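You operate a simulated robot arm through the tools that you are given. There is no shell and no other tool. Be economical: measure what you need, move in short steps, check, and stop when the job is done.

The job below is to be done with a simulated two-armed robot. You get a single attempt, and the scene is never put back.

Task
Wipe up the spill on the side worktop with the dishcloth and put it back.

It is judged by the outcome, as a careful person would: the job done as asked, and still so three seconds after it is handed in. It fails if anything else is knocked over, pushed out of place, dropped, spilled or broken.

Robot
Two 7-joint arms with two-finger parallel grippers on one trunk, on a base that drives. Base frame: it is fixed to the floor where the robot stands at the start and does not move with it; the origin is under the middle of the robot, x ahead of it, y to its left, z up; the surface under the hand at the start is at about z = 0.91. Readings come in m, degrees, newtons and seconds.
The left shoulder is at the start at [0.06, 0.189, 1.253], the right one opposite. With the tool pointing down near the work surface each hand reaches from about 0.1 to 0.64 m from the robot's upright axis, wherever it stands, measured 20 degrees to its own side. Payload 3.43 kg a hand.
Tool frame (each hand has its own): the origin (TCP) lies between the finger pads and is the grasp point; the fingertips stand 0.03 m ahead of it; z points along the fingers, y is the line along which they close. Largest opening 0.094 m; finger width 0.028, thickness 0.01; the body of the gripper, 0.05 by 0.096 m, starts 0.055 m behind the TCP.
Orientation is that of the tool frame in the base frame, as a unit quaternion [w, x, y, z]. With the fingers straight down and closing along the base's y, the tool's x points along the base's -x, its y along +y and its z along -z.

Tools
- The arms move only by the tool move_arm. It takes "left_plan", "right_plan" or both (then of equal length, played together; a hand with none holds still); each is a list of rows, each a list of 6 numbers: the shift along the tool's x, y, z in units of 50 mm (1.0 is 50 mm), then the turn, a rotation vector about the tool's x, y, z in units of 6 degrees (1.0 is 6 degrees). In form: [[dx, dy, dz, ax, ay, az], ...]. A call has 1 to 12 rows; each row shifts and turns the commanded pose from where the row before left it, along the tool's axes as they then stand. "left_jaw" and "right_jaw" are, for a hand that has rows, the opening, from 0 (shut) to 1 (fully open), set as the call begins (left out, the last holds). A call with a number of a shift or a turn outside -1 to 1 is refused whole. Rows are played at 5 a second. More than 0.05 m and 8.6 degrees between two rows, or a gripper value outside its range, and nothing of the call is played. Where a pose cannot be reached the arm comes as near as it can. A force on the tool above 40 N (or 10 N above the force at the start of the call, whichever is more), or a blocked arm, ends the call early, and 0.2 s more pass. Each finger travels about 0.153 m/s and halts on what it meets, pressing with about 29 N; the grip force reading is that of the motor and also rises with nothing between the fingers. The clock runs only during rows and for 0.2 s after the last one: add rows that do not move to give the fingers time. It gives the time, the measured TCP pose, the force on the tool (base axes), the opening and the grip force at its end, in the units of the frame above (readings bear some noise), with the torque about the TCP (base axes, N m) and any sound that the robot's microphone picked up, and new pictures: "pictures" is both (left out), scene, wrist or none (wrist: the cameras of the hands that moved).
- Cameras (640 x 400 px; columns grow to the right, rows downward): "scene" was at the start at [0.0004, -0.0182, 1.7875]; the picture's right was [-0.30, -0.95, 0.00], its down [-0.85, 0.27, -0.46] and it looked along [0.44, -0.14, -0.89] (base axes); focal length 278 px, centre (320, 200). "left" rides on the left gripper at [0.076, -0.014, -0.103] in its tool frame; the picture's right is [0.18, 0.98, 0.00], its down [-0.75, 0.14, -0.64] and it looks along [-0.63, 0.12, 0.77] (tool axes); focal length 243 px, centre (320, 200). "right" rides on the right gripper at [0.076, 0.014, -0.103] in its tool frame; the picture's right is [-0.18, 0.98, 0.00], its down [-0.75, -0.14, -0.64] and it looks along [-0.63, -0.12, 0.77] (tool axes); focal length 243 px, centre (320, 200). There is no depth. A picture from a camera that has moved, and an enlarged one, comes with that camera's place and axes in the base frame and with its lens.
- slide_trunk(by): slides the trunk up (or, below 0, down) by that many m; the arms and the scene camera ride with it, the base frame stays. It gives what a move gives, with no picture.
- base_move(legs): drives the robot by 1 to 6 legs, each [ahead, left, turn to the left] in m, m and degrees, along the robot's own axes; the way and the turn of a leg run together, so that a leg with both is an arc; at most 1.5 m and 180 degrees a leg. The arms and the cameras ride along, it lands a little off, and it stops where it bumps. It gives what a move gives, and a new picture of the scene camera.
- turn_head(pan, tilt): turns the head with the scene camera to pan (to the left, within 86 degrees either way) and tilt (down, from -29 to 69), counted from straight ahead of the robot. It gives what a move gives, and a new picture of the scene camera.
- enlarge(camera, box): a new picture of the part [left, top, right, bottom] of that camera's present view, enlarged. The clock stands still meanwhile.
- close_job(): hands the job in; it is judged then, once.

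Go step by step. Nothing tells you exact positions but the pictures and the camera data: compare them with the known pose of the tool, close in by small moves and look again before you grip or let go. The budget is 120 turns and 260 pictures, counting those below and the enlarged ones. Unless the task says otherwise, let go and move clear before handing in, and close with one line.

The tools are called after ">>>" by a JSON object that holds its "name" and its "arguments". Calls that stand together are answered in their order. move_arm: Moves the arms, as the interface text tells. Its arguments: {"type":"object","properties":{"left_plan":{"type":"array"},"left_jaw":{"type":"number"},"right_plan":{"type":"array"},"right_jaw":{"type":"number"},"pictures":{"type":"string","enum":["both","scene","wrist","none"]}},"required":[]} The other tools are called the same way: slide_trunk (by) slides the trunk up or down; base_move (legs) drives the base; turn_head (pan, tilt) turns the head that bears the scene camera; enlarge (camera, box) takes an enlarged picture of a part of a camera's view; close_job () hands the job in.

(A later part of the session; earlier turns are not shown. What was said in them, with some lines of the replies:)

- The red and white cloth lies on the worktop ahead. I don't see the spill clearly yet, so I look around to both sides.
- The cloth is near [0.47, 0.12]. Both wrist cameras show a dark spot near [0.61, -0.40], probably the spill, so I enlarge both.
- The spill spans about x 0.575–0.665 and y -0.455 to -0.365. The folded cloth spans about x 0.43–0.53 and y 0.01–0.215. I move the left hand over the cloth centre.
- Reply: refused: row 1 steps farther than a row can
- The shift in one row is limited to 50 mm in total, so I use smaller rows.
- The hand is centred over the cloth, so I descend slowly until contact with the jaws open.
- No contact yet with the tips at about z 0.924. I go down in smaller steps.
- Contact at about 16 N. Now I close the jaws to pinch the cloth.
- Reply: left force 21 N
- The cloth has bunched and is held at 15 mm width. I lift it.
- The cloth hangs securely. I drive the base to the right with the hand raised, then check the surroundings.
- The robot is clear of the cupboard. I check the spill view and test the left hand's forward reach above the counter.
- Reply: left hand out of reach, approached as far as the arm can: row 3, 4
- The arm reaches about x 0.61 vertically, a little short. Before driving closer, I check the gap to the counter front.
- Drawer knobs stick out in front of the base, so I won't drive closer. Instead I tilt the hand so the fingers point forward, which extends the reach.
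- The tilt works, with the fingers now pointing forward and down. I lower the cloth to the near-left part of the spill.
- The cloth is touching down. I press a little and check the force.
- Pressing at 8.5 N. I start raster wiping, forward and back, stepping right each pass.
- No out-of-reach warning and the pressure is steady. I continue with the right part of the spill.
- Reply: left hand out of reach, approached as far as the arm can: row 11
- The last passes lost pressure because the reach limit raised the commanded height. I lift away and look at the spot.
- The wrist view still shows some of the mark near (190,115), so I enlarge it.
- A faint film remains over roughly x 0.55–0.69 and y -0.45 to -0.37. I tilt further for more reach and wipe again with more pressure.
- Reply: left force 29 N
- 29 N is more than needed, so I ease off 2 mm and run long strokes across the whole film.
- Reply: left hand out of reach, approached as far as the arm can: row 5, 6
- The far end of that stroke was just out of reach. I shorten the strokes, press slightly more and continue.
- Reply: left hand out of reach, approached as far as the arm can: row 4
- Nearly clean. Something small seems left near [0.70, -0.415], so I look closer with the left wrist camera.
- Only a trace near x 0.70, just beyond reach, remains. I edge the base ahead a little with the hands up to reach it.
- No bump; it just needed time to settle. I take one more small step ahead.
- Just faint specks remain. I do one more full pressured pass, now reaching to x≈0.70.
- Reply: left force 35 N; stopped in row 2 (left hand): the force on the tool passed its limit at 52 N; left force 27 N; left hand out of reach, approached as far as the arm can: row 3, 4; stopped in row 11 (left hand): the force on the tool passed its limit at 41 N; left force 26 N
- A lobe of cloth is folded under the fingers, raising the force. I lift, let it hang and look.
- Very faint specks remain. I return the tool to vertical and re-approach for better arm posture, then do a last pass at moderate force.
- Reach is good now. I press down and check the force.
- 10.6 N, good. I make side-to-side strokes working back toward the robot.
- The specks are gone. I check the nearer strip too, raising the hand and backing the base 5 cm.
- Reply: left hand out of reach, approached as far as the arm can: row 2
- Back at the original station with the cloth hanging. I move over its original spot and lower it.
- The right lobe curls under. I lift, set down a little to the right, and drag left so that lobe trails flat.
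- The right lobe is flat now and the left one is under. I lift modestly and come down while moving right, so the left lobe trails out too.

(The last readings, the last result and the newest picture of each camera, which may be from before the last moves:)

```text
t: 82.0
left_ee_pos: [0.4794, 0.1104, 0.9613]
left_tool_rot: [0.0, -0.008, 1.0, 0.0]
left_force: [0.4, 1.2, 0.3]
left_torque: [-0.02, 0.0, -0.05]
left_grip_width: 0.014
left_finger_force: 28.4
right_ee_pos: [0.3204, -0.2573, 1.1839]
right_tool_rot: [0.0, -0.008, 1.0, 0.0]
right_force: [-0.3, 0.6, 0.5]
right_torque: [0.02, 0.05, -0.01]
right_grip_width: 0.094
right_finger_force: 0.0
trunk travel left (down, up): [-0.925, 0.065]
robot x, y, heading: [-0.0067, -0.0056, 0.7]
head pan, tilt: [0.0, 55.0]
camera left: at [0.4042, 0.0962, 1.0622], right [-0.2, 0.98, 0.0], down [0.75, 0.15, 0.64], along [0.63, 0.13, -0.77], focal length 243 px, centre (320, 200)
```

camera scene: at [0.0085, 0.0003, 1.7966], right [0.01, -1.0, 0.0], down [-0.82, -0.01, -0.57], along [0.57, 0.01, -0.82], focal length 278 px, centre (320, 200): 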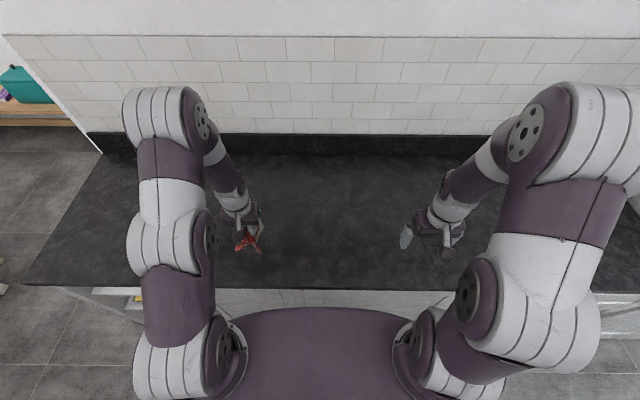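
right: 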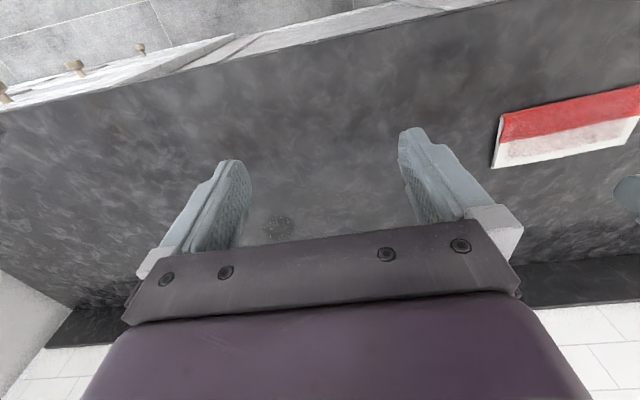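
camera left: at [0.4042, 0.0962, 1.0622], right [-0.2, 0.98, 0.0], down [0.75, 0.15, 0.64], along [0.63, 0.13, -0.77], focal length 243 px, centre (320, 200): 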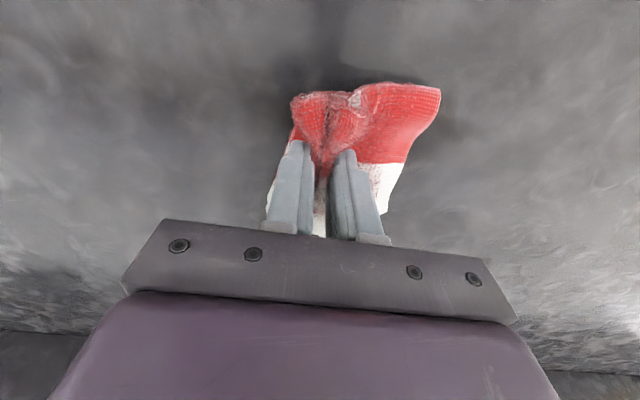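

One lobe always tucks under when I hold the middle. A better way is to let go, take the cloth near its left end, lift it fully, and lay it down trailing.

>>> {"name": "move_arm", "arguments": {"left_plan": [[0, 0, 0.1, 0, 0, 0], [0, 0, 0, 0, 0, 0], [0, 0, 0, 0, 0, 0], [0, 0, 0, 0, 0, 0]], "left_jaw": 1, "pictures": "none"}}

>>> {"name": "move_arm", "arguments": {"left_plan": [[0, 0, -0.8, 0, 0, 0], [0, 0, -0.9, 0, 0, 0], [0, 0, -0.9, 0, 0, 0], [0.9, 0, -0.3, 0, 0, 0], [0, 0, 0, 0, 0, 0]], "pictures": "both"}}

```text
t: 83.0
left_ee_pos: [0.4791, 0.11, 0.955]
left_tool_rot: [0.001, -0.007, 1.0, 0.0]
left_force: [0.8, -1.4, 2.8]
left_torque: [0.06, 0.0, -0.04]
left_grip_width: 0.0937
left_finger_force: 0.0
right_ee_pos: [0.3197, -0.2556, 1.1852]
right_tool_rot: [0.0, -0.007, 1.0, 0.0]
right_force: [-0.5, -0.2, -0.2]
right_torque: [-0.03, -0.01, -0.01]
right_grip_width: 0.0937
right_finger_force: 0.0
trunk travel left (down, up): [-0.925, 0.065]
robot x, y, heading: [-0.0017, 0.0013, 0.8]
head pan, tilt: [0.0, 55.0]
```

```text
t: 84.2
left_ee_pos: [0.4345, 0.1094, 1.0973]
left_tool_rot: [-0.001, -0.007, 1.0, 0.0]
left_force: [-0.6, -0.6, -0.5]
left_torque: [0.02, -0.01, 0.02]
left_grip_width: 0.0939
left_finger_force: 0.1
right_ee_pos: [0.3203, -0.2563, 1.1856]
right_tool_rot: [0.0, -0.008, 1.0, 0.0]
right_force: [0.0, 0.6, -0.9]
right_torque: [-0.01, -0.01, -0.04]
right_grip_width: 0.0941
right_finger_force: 0.0
trunk travel left (down, up): [-0.925, 0.065]
robot x, y, heading: [-0.0031, -0.0027, 0.8]
head pan, tilt: [0.0, 55.0]
camera scene: at [0.0089, 0.0009, 1.7966], right [0.01, -1.0, 0.0], down [-0.82, -0.01, -0.57], along [0.57, 0.01, -0.82], focal length 278 px, centre (320, 200)
camera left: at [0.3589, 0.0949, 1.2009], right [-0.2, 0.98, 0.0], down [0.75, 0.15, 0.64], along [0.63, 0.13, -0.77], focal length 243 px, centre (320, 200)
```

scene: 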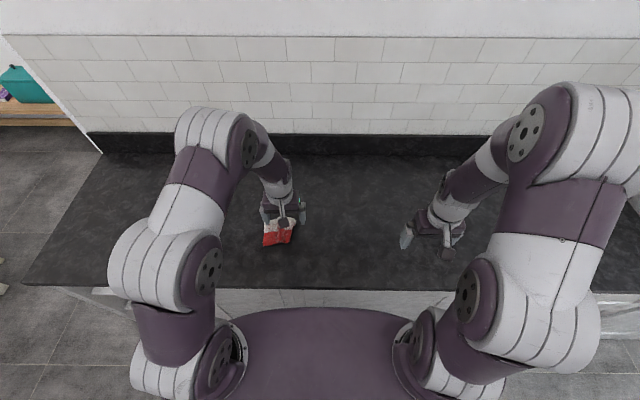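
left: 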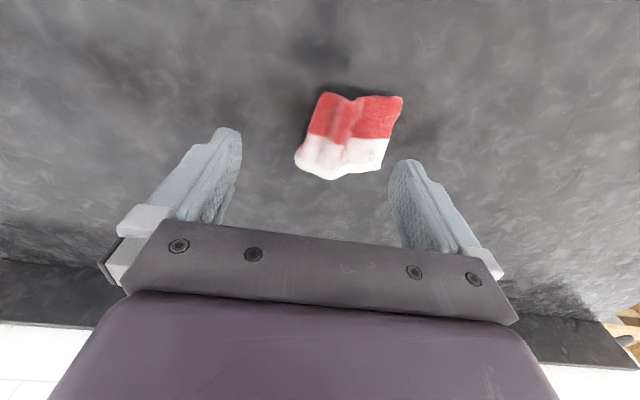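

The right half is folded beneath. I enlarge to see where the under-layer ends.

>>> {"name": "enlarge", "arguments": {"camera": "left", "box": [270, 70, 430, 190]}}

>>> {"name": "enlarge", "arguments": {"camera": "scene", "box": [240, 205, 320, 255]}}

```text
3.33 times, centred on (350, 130) of left
camera zoom: at [0.3589, 0.0949, 1.2009], right [-0.2, 0.98, 0.0], down [0.75, 0.15, 0.64], along [0.63, 0.13, -0.77], focal length 809 px, centre (220, 433)
```

zoom: 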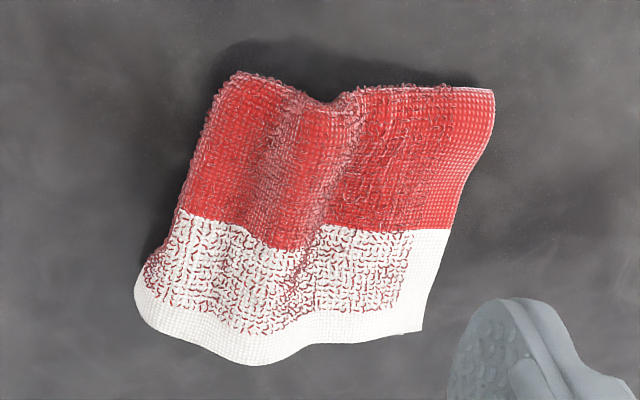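

```text
8.00 times, centred on (280, 230) of scene
camera zoom: at [0.0089, 0.0009, 1.7966], right [0.01, -1.0, 0.0], down [-0.82, -0.01, -0.57], along [0.57, 0.01, -0.82], focal length 2220 px, centre (640, -40)
```

zoom: 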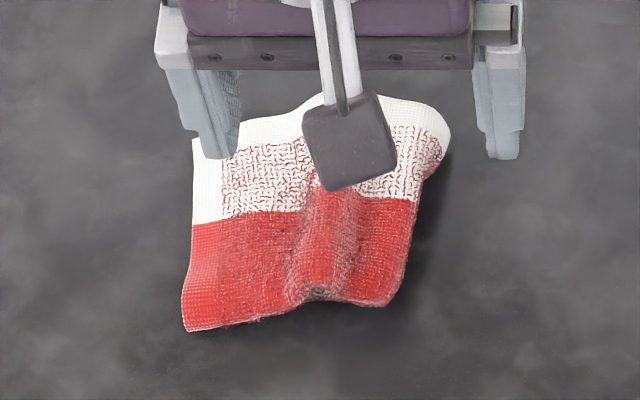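

The left end lies flat and single-layered. I position the partly closed jaws astride that end edge.

>>> {"name": "move_arm", "arguments": {"left_plan": [[-0.2, 0.48, 0.6, 0, 0, 0], [-0.2, 0.48, 0.6, 0, 0, 0], [-0.2, 0.48, 0.6, 0, 0, 0], [-0.2, 0.48, 0.6, 0, 0, 0], [0, 0, 0, 0, 0, 0]], "left_jaw": 0.7, "pictures": "both"}}

>>> {"name": "enlarge", "arguments": {"camera": "left", "box": [160, 60, 480, 260]}}

```text
t: 85.3
left_ee_pos: [0.4722, 0.2054, 0.9793]
left_tool_rot: [0.001, -0.006, 1.0, 0.001]
left_force: [-0.3, -0.1, -0.9]
left_torque: [0.0, 0.0, 0.03]
left_grip_width: 0.0658
left_finger_force: 0.1
right_ee_pos: [0.3199, -0.2563, 1.1845]
right_tool_rot: [0.0, -0.007, 1.0, 0.0]
right_force: [-0.5, -0.2, -0.3]
right_torque: [0.0, -0.02, -0.04]
right_grip_width: 0.094
right_finger_force: 0.0
trunk travel left (down, up): [-0.925, 0.065]
robot x, y, heading: [-0.0025, 0.0007, 0.9]
head pan, tilt: [0.0, 55.0]
camera scene: at [0.0081, 0.0003, 1.7966], right [0.01, -1.0, 0.0], down [-0.82, -0.01, -0.57], along [0.57, 0.01, -0.82], focal length 278 px, centre (320, 200)
camera left: at [0.3971, 0.1911, 1.0814], right [-0.2, 0.98, 0.0], down [0.75, 0.15, 0.64], along [0.63, 0.13, -0.77], focal length 243 px, centre (320, 200)
```

scene: 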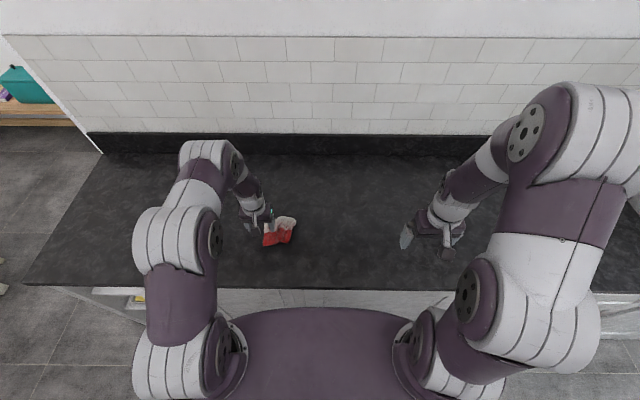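
left: 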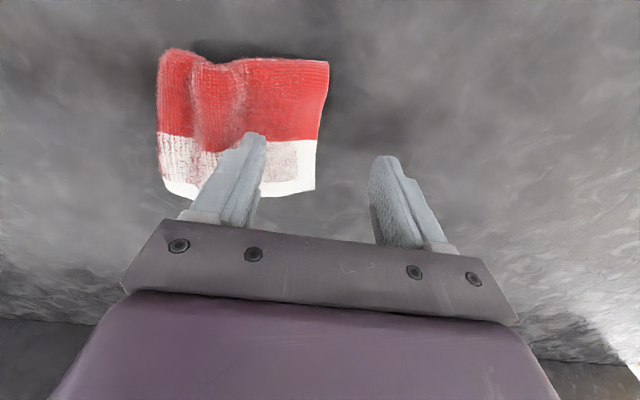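

```text
2.00 times, centred on (320, 160) of left
camera zoom: at [0.3971, 0.1911, 1.0814], right [-0.2, 0.98, 0.0], down [0.75, 0.15, 0.64], along [0.63, 0.13, -0.77], focal length 485 px, centre (320, 280)
```

zoom: 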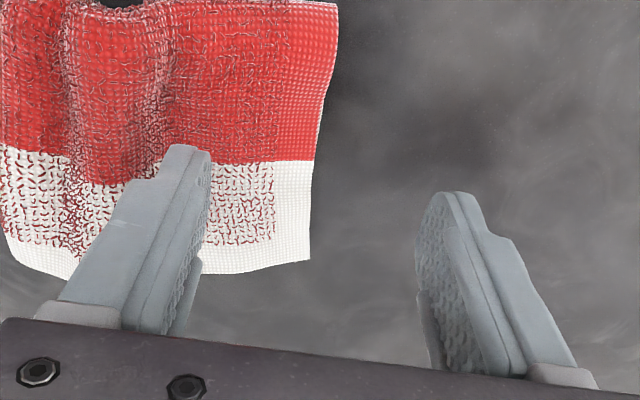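

The end edge lies between the jaws. I descend to the surface and pinch.

>>> {"name": "move_arm", "arguments": {"left_plan": [[0, 0, 0.4, 0, 0, 0], [0, 0, 0.2, 0, 0, 0], [0, 0, 0.08, 0, 0, 0], [0, 0, 0, 0, 0, 0]], "pictures": "none"}}

>>> {"name": "move_arm", "arguments": {"left_plan": [[0, 0, 0, 0, 0, 0], [0, 0, 0, 0, 0, 0], [0, 0, 0, 0, 0, 0], [0, 0, 0, 0, 0, 0]], "left_jaw": 0, "pictures": "wrist"}}

```text
t: 86.3
left_ee_pos: [0.4727, 0.2057, 0.9491]
left_tool_rot: [0.005, -0.007, 1.0, 0.001]
left_force: [3.9, 0.6, 35.2]
left_torque: [-1.26, -0.09, 0.1]
left_grip_width: 0.0652
left_finger_force: 0.0
right_ee_pos: [0.3172, -0.2561, 1.1857]
right_tool_rot: [0.001, -0.008, 1.0, 0.001]
right_force: [-0.4, -0.1, 0.1]
right_torque: [-0.01, -0.02, -0.03]
right_grip_width: 0.0939
right_finger_force: 0.1
trunk travel left (down, up): [-0.925, 0.065]
robot x, y, heading: [-0.0044, 0.001, 1.2]
head pan, tilt: [0.0, 55.0]
```

```text
t: 87.2
left_ee_pos: [0.4738, 0.2041, 0.9482]
left_tool_rot: [0.005, -0.006, 1.0, 0.001]
left_force: [-5.6, -8.1, 31.4]
left_torque: [-0.44, 0.19, -0.04]
left_grip_width: 0.0062
left_finger_force: 29.0
right_ee_pos: [0.3173, -0.2577, 1.1851]
right_tool_rot: [0.001, -0.007, 1.0, 0.001]
right_force: [0.2, 0.2, 0.9]
right_torque: [-0.01, 0.01, -0.03]
right_grip_width: 0.0939
right_finger_force: 0.1
trunk travel left (down, up): [-0.925, 0.065]
robot x, y, heading: [-0.0037, 0.003, 0.7]
head pan, tilt: [0.0, 55.0]
stopped in row 4 (left hand): the force on the tool passed its limit at 45 N (the readings are from after the stop); the commanded pose is now the measured one
camera left: at [0.3976, 0.1896, 1.0504], right [-0.2, 0.98, 0.0], down [0.74, 0.15, 0.65], along [0.64, 0.13, -0.76], focal length 243 px, centre (320, 200)
```

left: 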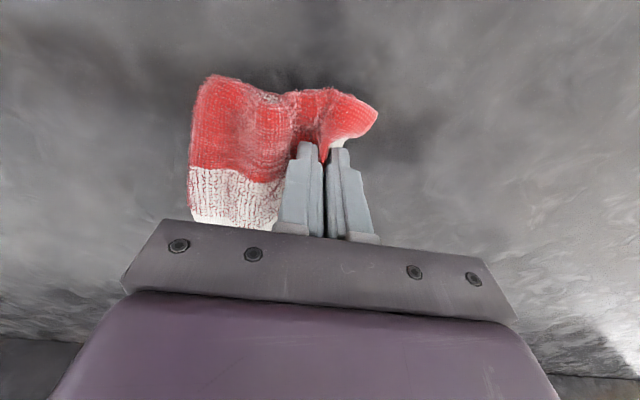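

It holds the end with 6 mm between the pads. I lift high to let the whole cloth hang.

>>> {"name": "move_arm", "arguments": {"left_plan": [[0, 0, -0.5, 0, 0, 0], [0, 0, -0.7, 0, 0, 0], [0, 0, -0.8, 0, 0, 0], [0, 0, -0.8, 0, 0, 0], [0, 0, -0.8, 0, 0, 0], [0, 0, -0.8, 0, 0, 0], [0, 0, 0, 0, 0, 0]], "pictures": "both"}}

>>> {"name": "enlarge", "arguments": {"camera": "scene", "box": [200, 180, 320, 255]}}

```text
t: 88.8
left_ee_pos: [0.4739, 0.2059, 1.1628]
left_tool_rot: [0.001, -0.006, 1.0, 0.0]
left_force: [0.3, 0.7, 0.9]
left_torque: [0.01, 0.02, 0.02]
left_grip_width: 0.006
left_finger_force: 29.1
right_ee_pos: [0.3205, -0.2555, 1.1839]
right_tool_rot: [-0.001, -0.007, 1.0, 0.0]
right_force: [-0.2, -0.3, -0.6]
right_torque: [0.0, 0.01, 0.01]
right_grip_width: 0.0942
right_finger_force: 0.0
trunk travel left (down, up): [-0.925, 0.065]
robot x, y, heading: [-0.0041, -0.0017, 0.7]
head pan, tilt: [0.0, 55.0]
camera scene: at [0.0094, 0.0012, 1.7966], right [0.01, -1.0, 0.0], down [-0.82, -0.01, -0.57], along [0.57, 0.01, -0.82], focal length 278 px, centre (320, 200)
camera left: at [0.3982, 0.1918, 1.2653], right [-0.2, 0.98, 0.0], down [0.75, 0.15, 0.64], along [0.63, 0.13, -0.76], focal length 243 px, centre (320, 200)
```

scene: 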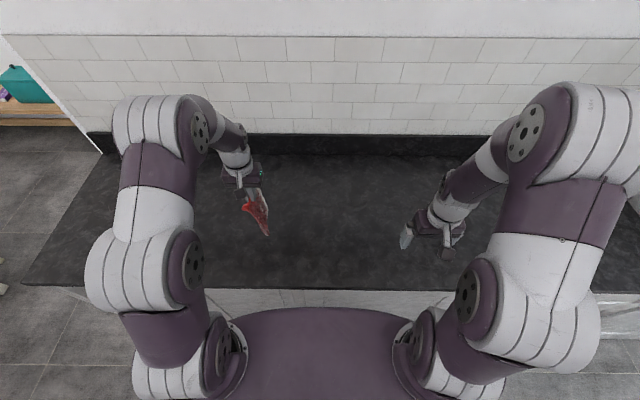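
left: 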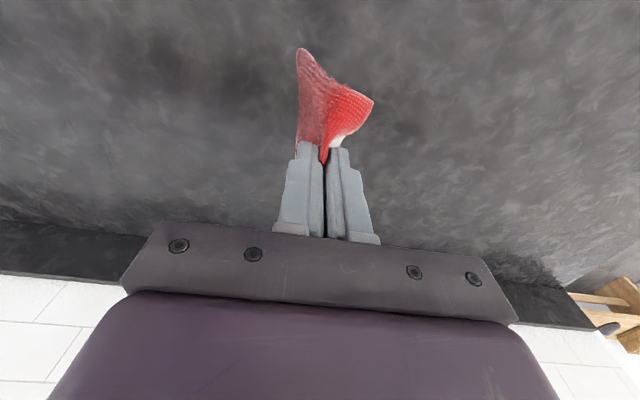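

```text
5.33 times, centred on (260, 218) of scene
camera zoom: at [0.0094, 0.0012, 1.7966], right [0.01, -1.0, 0.0], down [-0.82, -0.01, -0.57], along [0.57, 0.01, -0.82], focal length 1480 px, centre (640, 107)
```

zoom: 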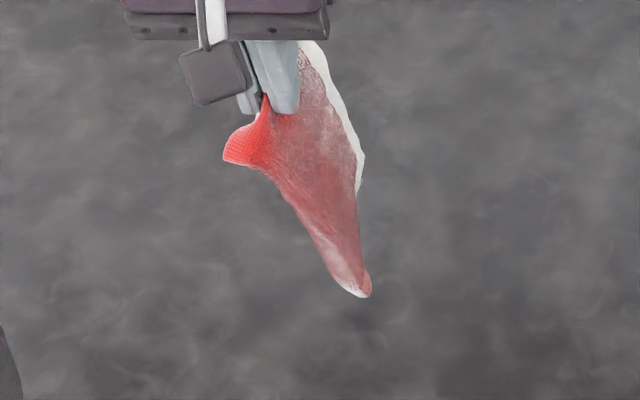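

The tail hangs free. I move right, let the tail tip touch at the cloth's right end, then lay it down while sweeping left.

>>> {"name": "move_arm", "arguments": {"left_plan": [[0, -0.85, 0, 0, 0, 0], [0, -0.85, 0, 0, 0, 0], [0, -0.85, 0, 0, 0, 0], [-0.1, -0.65, 0, 0, 0, 0], [0, 0, 0.5, 0, 0, 0], [0, 0, 0.5, 0, 0, 0], [0, 0, 0, 0, 0, 0], [0, 0, 0, 0, 0, 0]], "pictures": "wrist"}}

>>> {"name": "enlarge", "arguments": {"camera": "scene", "box": [220, 170, 380, 270]}}

```text
t: 90.6
left_ee_pos: [0.4804, 0.0451, 1.1159]
left_tool_rot: [0.002, -0.006, 1.0, 0.0]
left_force: [0.3, -1.0, 0.0]
left_torque: [0.01, 0.05, 0.01]
left_grip_width: 0.0057
left_finger_force: 28.7
right_ee_pos: [0.3199, -0.2556, 1.1841]
right_tool_rot: [0.0, -0.007, 1.0, 0.0]
right_force: [0.5, 0.2, -0.4]
right_torque: [0.01, 0.0, -0.01]
right_grip_width: 0.0941
right_finger_force: 0.0
trunk travel left (down, up): [-0.925, 0.065]
robot x, y, heading: [-0.0011, -0.0007, 0.5]
head pan, tilt: [0.0, 55.0]
camera left: at [0.4048, 0.0313, 1.2167], right [-0.2, 0.98, 0.0], down [0.75, 0.15, 0.65], along [0.63, 0.13, -0.76], focal length 243 px, centre (320, 200)
```

left: 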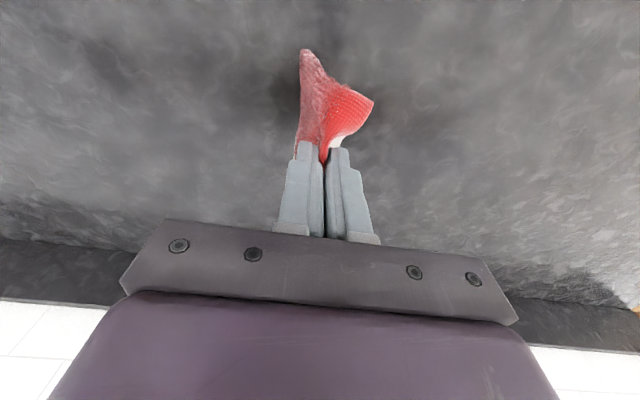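

```text
4.00 times, centred on (300, 220) of scene
camera zoom: at [0.0083, 0.0011, 1.7966], right [0.01, -1.0, 0.0], down [-0.82, -0.01, -0.57], along [0.57, 0.01, -0.82], focal length 1110 px, centre (400, 120)
```

zoom: 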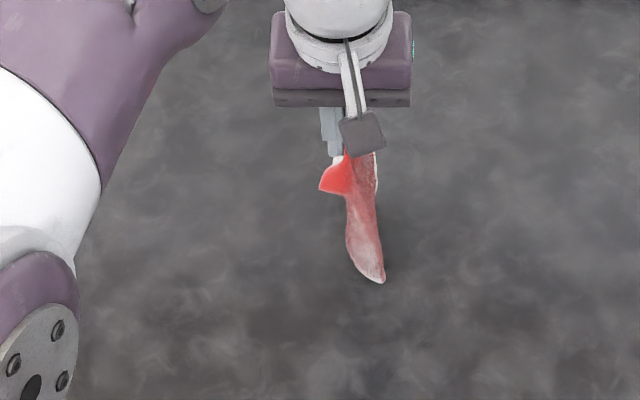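

>>> {"name": "move_arm", "arguments": {"left_plan": [[0, 0, 0.6, 0, 0, 0], [0, 0.3, 0.2, 0, 0, 0], [0, 0.3, 0.15, 0, 0, 0], [0, 0.6, 0.4, 0, 0, 0], [0, 0.5, 0.6, 0, 0, 0], [0, 0.4, 0.5, 0, 0, 0], [0, 0.3, 0.5, 0, 0, 0], [0, 0.24, 0.32, 0, 0, 0], [0, 0.2, 0.04, 0, 0, 0], [0, 0, 0, 0, 0, 0]], "pictures": "both"}}

>>> {"name": "enlarge", "arguments": {"camera": "scene", "box": [220, 180, 348, 260]}}

```text
t: 92.8
left_ee_pos: [0.4786, 0.1877, 0.9514]
left_tool_rot: [0.003, -0.006, 1.0, 0.0]
left_force: [-0.3, -1.0, 3.3]
left_torque: [-0.04, -0.01, 0.03]
left_grip_width: 0.0059
left_finger_force: 29.2
right_ee_pos: [0.3192, -0.2571, 1.1843]
right_tool_rot: [0.0, -0.007, 1.0, 0.0]
right_force: [0.0, -0.4, -0.6]
right_torque: [0.0, -0.03, -0.02]
right_grip_width: 0.0939
right_finger_force: 0.0
trunk travel left (down, up): [-0.925, 0.065]
robot x, y, heading: [-0.0018, -0.0002, 0.8]
head pan, tilt: [0.0, 55.0]
camera scene: at [0.0082, 0.0004, 1.7966], right [0.01, -1.0, 0.0], down [-0.82, -0.01, -0.57], along [0.57, 0.01, -0.82], focal length 278 px, centre (320, 200)
camera left: at [0.4025, 0.1735, 1.0531], right [-0.2, 0.98, 0.0], down [0.75, 0.15, 0.65], along [0.63, 0.13, -0.76], focal length 243 px, centre (320, 200)
```

scene: 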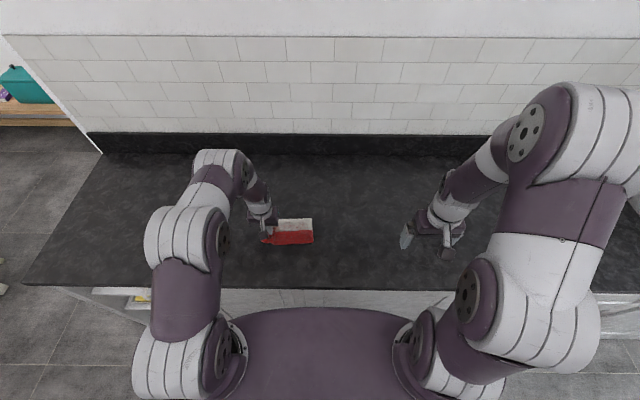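
left: 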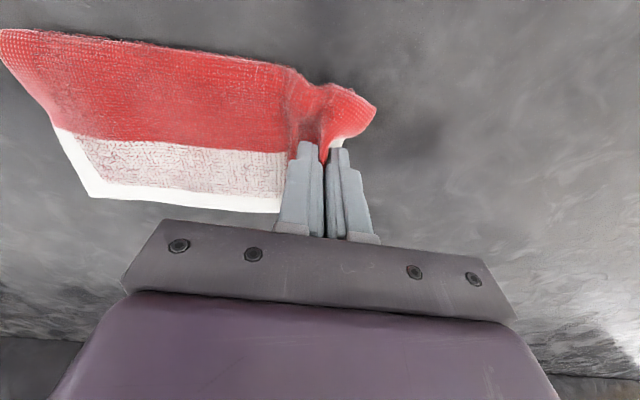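

```text
5.00 times, centred on (284, 220) of scene
camera zoom: at [0.0082, 0.0004, 1.7966], right [0.01, -1.0, 0.0], down [-0.82, -0.01, -0.57], along [0.57, 0.01, -0.82], focal length 1387 px, centre (500, 100)
```

zoom: 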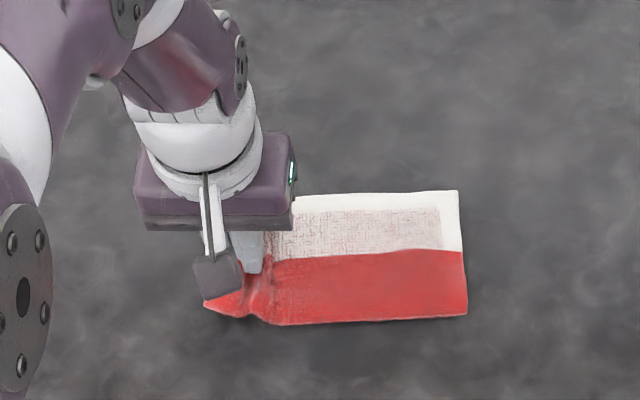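

The cloth is laid out flat. I open the jaws where they are, rise, and compare with the original place.

>>> {"name": "move_arm", "arguments": {"left_plan": [[0, 0, -0.02, 0, 0, 0], [0, 0, 0, 0, 0, 0], [0, 0, 0, 0, 0, 0], [0, 0, 0, 0, 0, 0]], "left_jaw": 0.8, "pictures": "wrist"}}

>>> {"name": "move_arm", "arguments": {"left_plan": [[0, 0, -0.6, 0, 0, 0], [0, 0, -0.9, 0, 0, 0], [0.3, -0.6, -0.7, 0, 0, 0], [0.5, -0.7, -0.5, 0, 0, 0], [0, -0.6, -0.7, 0, 0, 0], [0.4, -0.6, -0.6, 0, 0, 0], [0, -0.5, -0.5, 0, 0, 0], [0, 0, 0, 0, 0, 0]], "pictures": "both"}}

>>> {"name": "enlarge", "arguments": {"camera": "left", "box": [260, 60, 460, 185]}}

```text
t: 93.8
left_ee_pos: [0.4779, 0.1887, 0.9523]
left_tool_rot: [0.002, -0.006, 1.0, 0.0]
left_force: [-0.7, 0.4, 1.3]
left_torque: [-0.03, 0.01, 0.01]
left_grip_width: 0.0747
left_finger_force: 0.1
right_ee_pos: [0.3194, -0.2548, 1.1865]
right_tool_rot: [0.001, -0.006, 1.0, 0.0]
right_force: [-0.6, 0.3, 0.1]
right_torque: [0.02, -0.01, -0.05]
right_grip_width: 0.0939
right_finger_force: 0.0
trunk travel left (down, up): [-0.925, 0.065]
robot x, y, heading: [-0.0017, 0.001, 1.1]
head pan, tilt: [0.0, 55.0]
camera left: at [0.4028, 0.1737, 1.0537], right [-0.2, 0.98, 0.0], down [0.75, 0.15, 0.65], along [0.63, 0.13, -0.76], focal length 243 px, centre (320, 200)
```

left: 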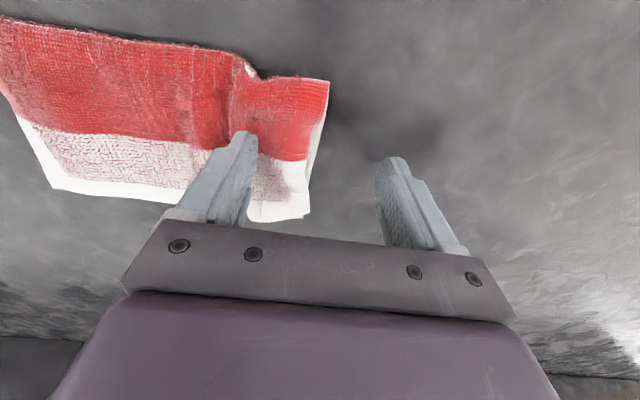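

```text
t: 95.6
left_ee_pos: [0.4212, 0.0376, 1.1767]
left_tool_rot: [0.002, -0.008, 1.0, 0.0]
left_force: [-1.0, 0.3, 0.7]
left_torque: [0.0, 0.02, 0.0]
left_grip_width: 0.075
left_finger_force: 0.0
right_ee_pos: [0.3221, -0.2554, 1.1848]
right_tool_rot: [-0.001, -0.007, 1.0, 0.0]
right_force: [-0.5, -0.3, 0.0]
right_torque: [0.01, 0.03, 0.01]
right_grip_width: 0.0942
right_finger_force: 0.1
trunk travel left (down, up): [-0.925, 0.065]
robot x, y, heading: [-0.0046, 0.0022, 0.3]
head pan, tilt: [0.0, 55.0]
camera scene: at [0.0096, 0.0016, 1.7966], right [0.01, -1.0, 0.0], down [-0.82, -0.01, -0.57], along [0.57, 0.01, -0.82], focal length 278 px, centre (320, 200)
camera left: at [0.3452, 0.0222, 1.2783], right [-0.2, 0.98, 0.0], down [0.75, 0.15, 0.64], along [0.63, 0.13, -0.76], focal length 243 px, centre (320, 200)
```

scene: 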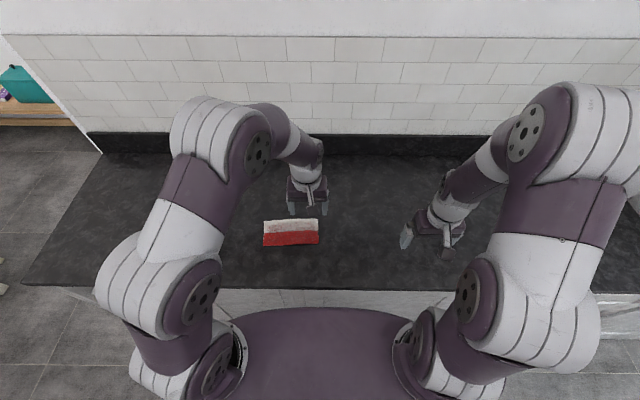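
left: 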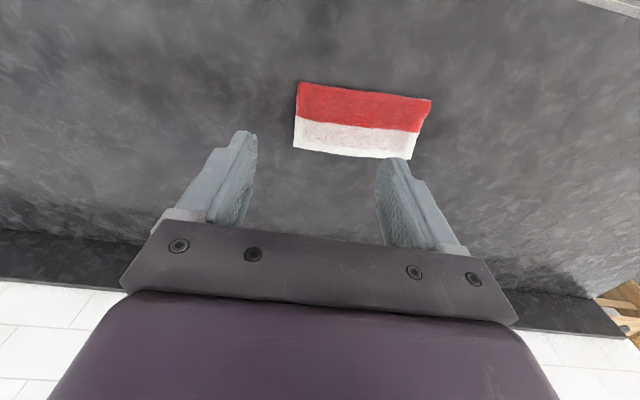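

```text
3.20 times, centred on (360, 122) of left
camera zoom: at [0.3452, 0.0222, 1.2783], right [-0.2, 0.98, 0.0], down [0.75, 0.15, 0.64], along [0.63, 0.13, -0.76], focal length 776 px, centre (192, 448)
```

zoom: 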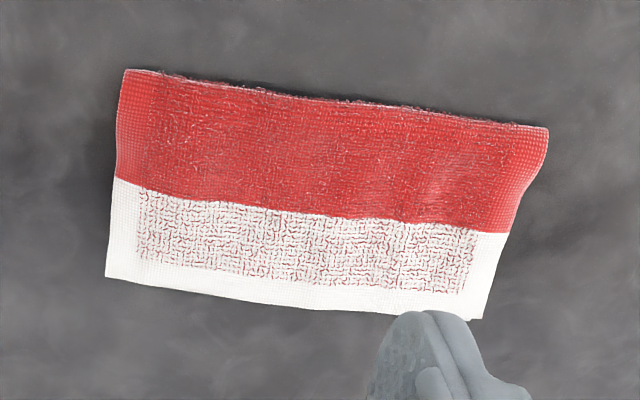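

The cloth is back within about a centimetre of its original place, flat and the same way round. I take a last look at the spill area from the starting views.

>>> {"name": "enlarge", "arguments": {"camera": "right", "box": [220, 160, 380, 260]}}

>>> {"name": "enlarge", "arguments": {"camera": "left", "box": [0, 70, 160, 170]}}

>>> {"name": "turn_head", "arguments": {"pan": -20, "tilt": 45}}

```text
4.00 times, centred on (300, 210) of right
camera zoom: at [0.2453, -0.2427, 1.2862], right [0.17, 0.99, 0.0], down [0.76, -0.13, 0.64], along [0.63, -0.11, -0.77], focal length 970 px, centre (400, 160)
```

zoom: 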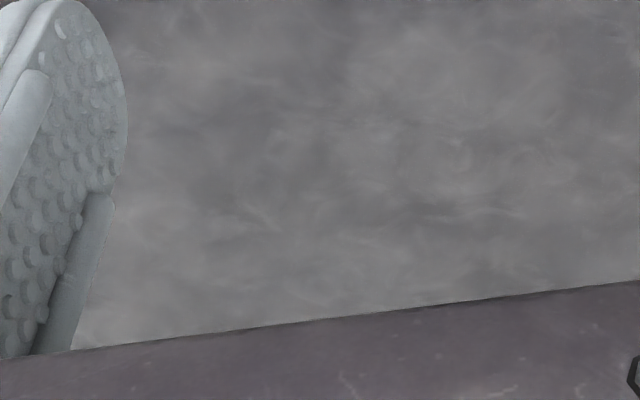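

```text
4.00 times, centred on (80, 120) of left
camera zoom: at [0.3452, 0.0222, 1.2783], right [-0.2, 0.98, 0.0], down [0.75, 0.15, 0.64], along [0.63, 0.13, -0.76], focal length 970 px, centre (1280, 520)
```

zoom: 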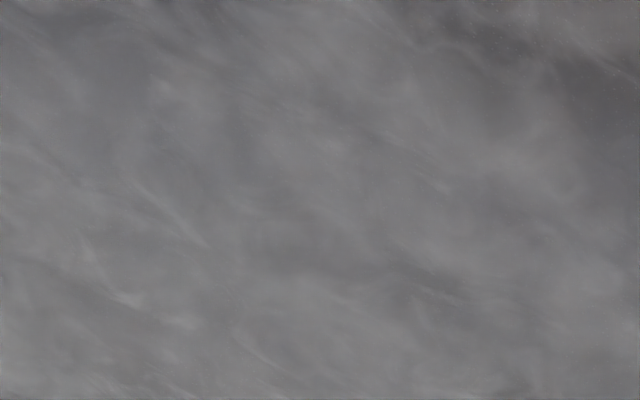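

```text
t: 96.5
left_ee_pos: [0.4202, 0.0363, 1.1761]
left_tool_rot: [0.003, -0.006, 1.0, 0.0]
left_force: [0.2, -0.5, 0.6]
left_torque: [-0.03, 0.03, 0.02]
left_grip_width: 0.0753
left_finger_force: 0.2
right_ee_pos: [0.3199, -0.2565, 1.1851]
right_tool_rot: [0.0, -0.007, 1.0, 0.0]
right_force: [0.4, 0.0, 0.0]
right_torque: [0.01, -0.05, -0.01]
right_grip_width: 0.0942
right_finger_force: 0.0
trunk travel left (down, up): [-0.925, 0.065]
robot x, y, heading: [-0.0062, -0.0009, 0.6]
head pan, tilt: [-20.0, 45.0]
camera scene: at [0.0127, -0.027, 1.81], right [-0.33, -0.94, 0.0], down [-0.67, 0.23, -0.71], along [0.67, -0.23, -0.71], focal length 278 px, centre (320, 200)
```

scene: 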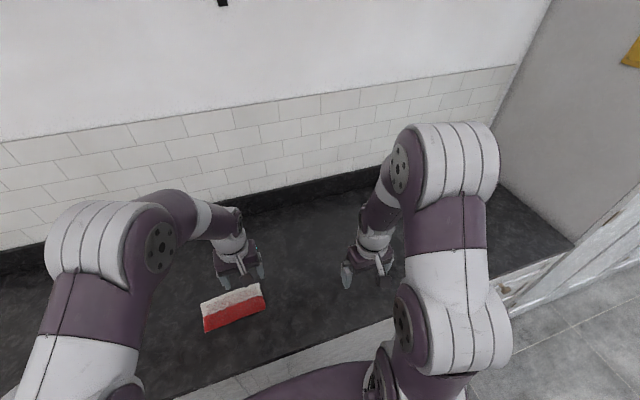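

The worktop looks clean in every view, the cloth is back in its place, and both hands are clear. I hand the job in.

>>> {"name": "close_job", "arguments": {}}

```text
The job is handed in.
```

I wiped the spill off the side worktop, and no trace of it shows in the last pictures. The dishcloth is back within about 1 cm of where it was, flat and the same way round, and both hands are clear.
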